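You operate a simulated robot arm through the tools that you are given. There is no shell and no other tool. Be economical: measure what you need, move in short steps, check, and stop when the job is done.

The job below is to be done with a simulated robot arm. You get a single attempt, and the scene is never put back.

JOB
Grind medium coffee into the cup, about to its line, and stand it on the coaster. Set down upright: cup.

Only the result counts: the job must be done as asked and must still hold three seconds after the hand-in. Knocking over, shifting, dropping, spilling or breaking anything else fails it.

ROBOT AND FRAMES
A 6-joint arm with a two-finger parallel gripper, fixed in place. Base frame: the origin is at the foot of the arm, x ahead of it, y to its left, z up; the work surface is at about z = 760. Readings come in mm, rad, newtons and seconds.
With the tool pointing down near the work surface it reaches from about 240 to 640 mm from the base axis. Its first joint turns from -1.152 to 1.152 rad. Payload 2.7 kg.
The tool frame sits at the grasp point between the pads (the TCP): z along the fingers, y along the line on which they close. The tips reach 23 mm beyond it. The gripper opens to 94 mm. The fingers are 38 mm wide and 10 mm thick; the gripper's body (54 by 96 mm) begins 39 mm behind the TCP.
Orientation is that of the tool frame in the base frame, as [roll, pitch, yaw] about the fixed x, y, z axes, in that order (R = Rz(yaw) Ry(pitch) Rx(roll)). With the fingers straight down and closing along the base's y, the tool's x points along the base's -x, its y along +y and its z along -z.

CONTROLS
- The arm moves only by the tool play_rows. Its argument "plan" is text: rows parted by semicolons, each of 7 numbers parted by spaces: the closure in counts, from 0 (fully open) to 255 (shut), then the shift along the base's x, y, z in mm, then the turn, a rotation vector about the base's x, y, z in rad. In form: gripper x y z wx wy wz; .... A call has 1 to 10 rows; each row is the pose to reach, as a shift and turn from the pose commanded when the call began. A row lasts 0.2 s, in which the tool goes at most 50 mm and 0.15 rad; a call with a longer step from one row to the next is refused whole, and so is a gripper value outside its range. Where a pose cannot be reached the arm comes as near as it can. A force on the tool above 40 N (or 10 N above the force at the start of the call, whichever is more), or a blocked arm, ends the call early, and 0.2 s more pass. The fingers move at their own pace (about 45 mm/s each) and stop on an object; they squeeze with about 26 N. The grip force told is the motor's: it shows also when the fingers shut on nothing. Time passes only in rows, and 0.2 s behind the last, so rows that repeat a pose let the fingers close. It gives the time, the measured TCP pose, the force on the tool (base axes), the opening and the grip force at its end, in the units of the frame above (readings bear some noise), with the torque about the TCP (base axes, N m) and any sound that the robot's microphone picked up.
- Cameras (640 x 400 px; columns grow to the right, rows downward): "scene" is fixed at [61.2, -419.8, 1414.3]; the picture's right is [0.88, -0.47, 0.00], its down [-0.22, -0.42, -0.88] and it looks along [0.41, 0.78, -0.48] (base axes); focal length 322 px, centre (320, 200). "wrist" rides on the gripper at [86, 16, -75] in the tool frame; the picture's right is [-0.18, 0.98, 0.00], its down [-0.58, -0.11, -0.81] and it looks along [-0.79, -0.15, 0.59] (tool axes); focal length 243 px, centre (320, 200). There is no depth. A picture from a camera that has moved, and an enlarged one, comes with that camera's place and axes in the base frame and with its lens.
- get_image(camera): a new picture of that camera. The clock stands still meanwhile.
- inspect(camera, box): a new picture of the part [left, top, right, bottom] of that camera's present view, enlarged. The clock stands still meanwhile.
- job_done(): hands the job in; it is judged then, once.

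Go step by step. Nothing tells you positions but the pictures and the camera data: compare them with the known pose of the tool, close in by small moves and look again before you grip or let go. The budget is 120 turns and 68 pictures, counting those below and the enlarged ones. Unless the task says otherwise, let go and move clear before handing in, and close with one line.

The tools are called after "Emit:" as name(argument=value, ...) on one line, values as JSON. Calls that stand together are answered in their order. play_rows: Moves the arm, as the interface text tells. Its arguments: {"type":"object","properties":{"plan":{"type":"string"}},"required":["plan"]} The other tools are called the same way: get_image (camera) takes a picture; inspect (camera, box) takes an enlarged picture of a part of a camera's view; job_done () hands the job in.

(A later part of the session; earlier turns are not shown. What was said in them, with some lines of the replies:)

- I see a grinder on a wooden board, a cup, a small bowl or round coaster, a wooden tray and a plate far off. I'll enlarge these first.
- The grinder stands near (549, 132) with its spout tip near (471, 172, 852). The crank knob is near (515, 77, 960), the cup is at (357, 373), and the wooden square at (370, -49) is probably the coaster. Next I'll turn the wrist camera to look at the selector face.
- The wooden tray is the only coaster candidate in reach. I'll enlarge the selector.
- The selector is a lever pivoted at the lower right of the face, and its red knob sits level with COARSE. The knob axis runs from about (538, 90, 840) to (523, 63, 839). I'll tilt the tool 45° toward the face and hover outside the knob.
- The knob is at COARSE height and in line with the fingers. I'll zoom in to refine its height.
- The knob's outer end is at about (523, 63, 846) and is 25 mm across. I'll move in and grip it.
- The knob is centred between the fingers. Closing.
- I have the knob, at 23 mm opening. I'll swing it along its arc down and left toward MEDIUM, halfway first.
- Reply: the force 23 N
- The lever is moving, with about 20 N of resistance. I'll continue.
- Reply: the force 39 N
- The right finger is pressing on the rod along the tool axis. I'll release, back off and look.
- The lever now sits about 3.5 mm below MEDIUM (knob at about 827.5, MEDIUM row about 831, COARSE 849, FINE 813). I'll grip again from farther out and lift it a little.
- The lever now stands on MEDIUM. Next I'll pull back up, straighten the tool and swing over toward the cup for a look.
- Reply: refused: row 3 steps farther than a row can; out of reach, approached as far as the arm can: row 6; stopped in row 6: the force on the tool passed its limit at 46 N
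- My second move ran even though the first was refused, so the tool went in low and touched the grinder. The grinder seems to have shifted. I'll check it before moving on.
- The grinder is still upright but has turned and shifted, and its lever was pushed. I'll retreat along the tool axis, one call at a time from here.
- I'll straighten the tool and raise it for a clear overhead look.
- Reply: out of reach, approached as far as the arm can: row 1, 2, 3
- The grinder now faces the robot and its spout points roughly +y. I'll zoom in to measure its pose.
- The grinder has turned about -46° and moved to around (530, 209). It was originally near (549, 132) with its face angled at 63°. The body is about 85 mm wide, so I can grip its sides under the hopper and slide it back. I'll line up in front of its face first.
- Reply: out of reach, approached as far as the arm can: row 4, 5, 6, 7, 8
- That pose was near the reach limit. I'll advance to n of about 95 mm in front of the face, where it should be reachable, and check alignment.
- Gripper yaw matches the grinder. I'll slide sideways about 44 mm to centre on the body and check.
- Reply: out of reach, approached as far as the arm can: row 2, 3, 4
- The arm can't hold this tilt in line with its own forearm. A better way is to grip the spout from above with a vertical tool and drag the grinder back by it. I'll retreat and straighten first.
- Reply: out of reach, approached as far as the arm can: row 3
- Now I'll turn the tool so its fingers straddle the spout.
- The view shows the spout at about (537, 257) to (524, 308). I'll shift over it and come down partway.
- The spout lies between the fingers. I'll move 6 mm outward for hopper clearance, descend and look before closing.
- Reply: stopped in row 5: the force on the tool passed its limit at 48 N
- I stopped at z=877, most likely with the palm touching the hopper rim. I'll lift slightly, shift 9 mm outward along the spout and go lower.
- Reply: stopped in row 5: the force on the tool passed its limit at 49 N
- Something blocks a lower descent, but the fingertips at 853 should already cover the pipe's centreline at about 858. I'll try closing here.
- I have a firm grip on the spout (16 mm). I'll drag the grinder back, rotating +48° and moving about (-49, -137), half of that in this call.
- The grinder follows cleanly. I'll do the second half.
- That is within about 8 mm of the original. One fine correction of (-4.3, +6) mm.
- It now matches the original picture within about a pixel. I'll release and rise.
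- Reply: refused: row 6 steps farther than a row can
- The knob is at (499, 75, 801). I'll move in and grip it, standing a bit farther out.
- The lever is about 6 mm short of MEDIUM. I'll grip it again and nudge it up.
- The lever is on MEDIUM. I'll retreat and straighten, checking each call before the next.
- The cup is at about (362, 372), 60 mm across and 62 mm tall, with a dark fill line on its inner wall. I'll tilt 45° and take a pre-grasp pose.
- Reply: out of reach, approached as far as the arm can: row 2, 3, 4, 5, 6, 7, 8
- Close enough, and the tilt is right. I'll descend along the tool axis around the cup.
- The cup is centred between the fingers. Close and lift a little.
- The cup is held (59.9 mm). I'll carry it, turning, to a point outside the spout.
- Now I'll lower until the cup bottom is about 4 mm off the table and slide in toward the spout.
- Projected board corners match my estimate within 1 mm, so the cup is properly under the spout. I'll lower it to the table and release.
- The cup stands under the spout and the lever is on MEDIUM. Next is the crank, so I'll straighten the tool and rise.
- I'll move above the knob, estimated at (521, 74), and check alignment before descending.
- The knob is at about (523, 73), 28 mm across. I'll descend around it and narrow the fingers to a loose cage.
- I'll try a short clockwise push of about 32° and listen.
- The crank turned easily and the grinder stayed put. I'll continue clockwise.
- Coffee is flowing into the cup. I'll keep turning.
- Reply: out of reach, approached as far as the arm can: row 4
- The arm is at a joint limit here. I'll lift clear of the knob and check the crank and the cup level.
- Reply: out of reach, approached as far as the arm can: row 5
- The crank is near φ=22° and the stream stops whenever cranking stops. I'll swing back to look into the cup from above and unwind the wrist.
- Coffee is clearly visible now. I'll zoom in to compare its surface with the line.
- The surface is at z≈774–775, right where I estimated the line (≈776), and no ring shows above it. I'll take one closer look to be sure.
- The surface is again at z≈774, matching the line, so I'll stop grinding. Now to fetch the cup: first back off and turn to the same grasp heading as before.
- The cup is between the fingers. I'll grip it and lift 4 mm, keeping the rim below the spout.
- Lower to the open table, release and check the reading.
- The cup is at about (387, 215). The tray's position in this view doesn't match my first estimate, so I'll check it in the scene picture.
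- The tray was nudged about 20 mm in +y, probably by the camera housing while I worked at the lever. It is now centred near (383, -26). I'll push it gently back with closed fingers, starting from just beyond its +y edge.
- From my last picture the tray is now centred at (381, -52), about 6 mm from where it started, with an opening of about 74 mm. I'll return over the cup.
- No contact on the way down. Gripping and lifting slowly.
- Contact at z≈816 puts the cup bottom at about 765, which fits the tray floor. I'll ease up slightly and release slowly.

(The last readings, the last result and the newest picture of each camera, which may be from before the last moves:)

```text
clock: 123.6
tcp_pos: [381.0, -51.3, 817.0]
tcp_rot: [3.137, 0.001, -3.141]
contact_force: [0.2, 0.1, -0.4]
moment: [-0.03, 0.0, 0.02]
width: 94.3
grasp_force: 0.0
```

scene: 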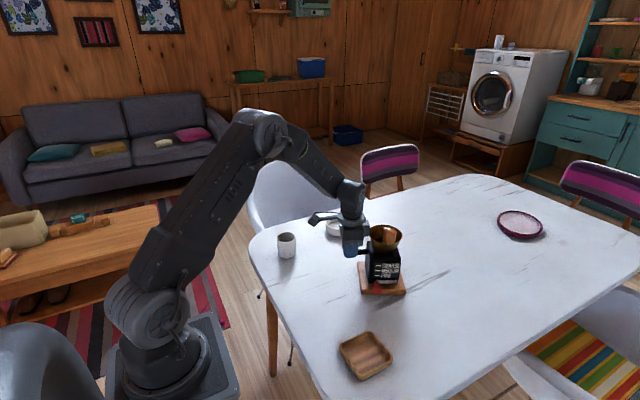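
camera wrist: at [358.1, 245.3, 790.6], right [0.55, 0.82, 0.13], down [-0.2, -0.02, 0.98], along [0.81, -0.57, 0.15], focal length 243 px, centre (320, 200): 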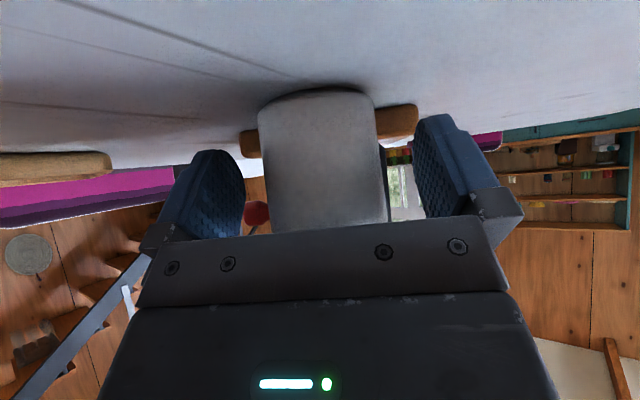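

Emit:
play_rows(plan="0 0 0 12 0 0 0; 0 0 0 30 0 0 0; 0 0 0 55 0 0 0; 0 0 0 90 0 0 0; 0 0 0 130 0 0 0; 0 0 0 170 0 0 0; 0 0 0 170 0 0 0; 0 0 0 170 0 0 0")

```text
clock: 125.4
tcp_pos: [380.9, -51.5, 987.8]
tcp_rot: [3.136, 0.001, -3.141]
contact_force: [0.1, 0.2, 0.0]
moment: [0.0, 0.01, 0.02]
width: 94.0
grasp_force: 0.0
```

The gripper is open and clear, with no contact on the way up. The picture budget is used up, so I'm handing in on the readings.

Emit:
job_done()

```text
The job is handed in.
```

The cup holds medium-ground coffee at about its line and should be standing upright on the wooden tray, the only coaster candidate in reach. I had no pictures left to see the final placement, so that rests on the force readings. I knocked the grinder out of place mid-job, then dragged it back to within a millimetre or two and reset its lever to medium. I also nudged the tray and pushed it back, leaving it about 6 mm from where it started.
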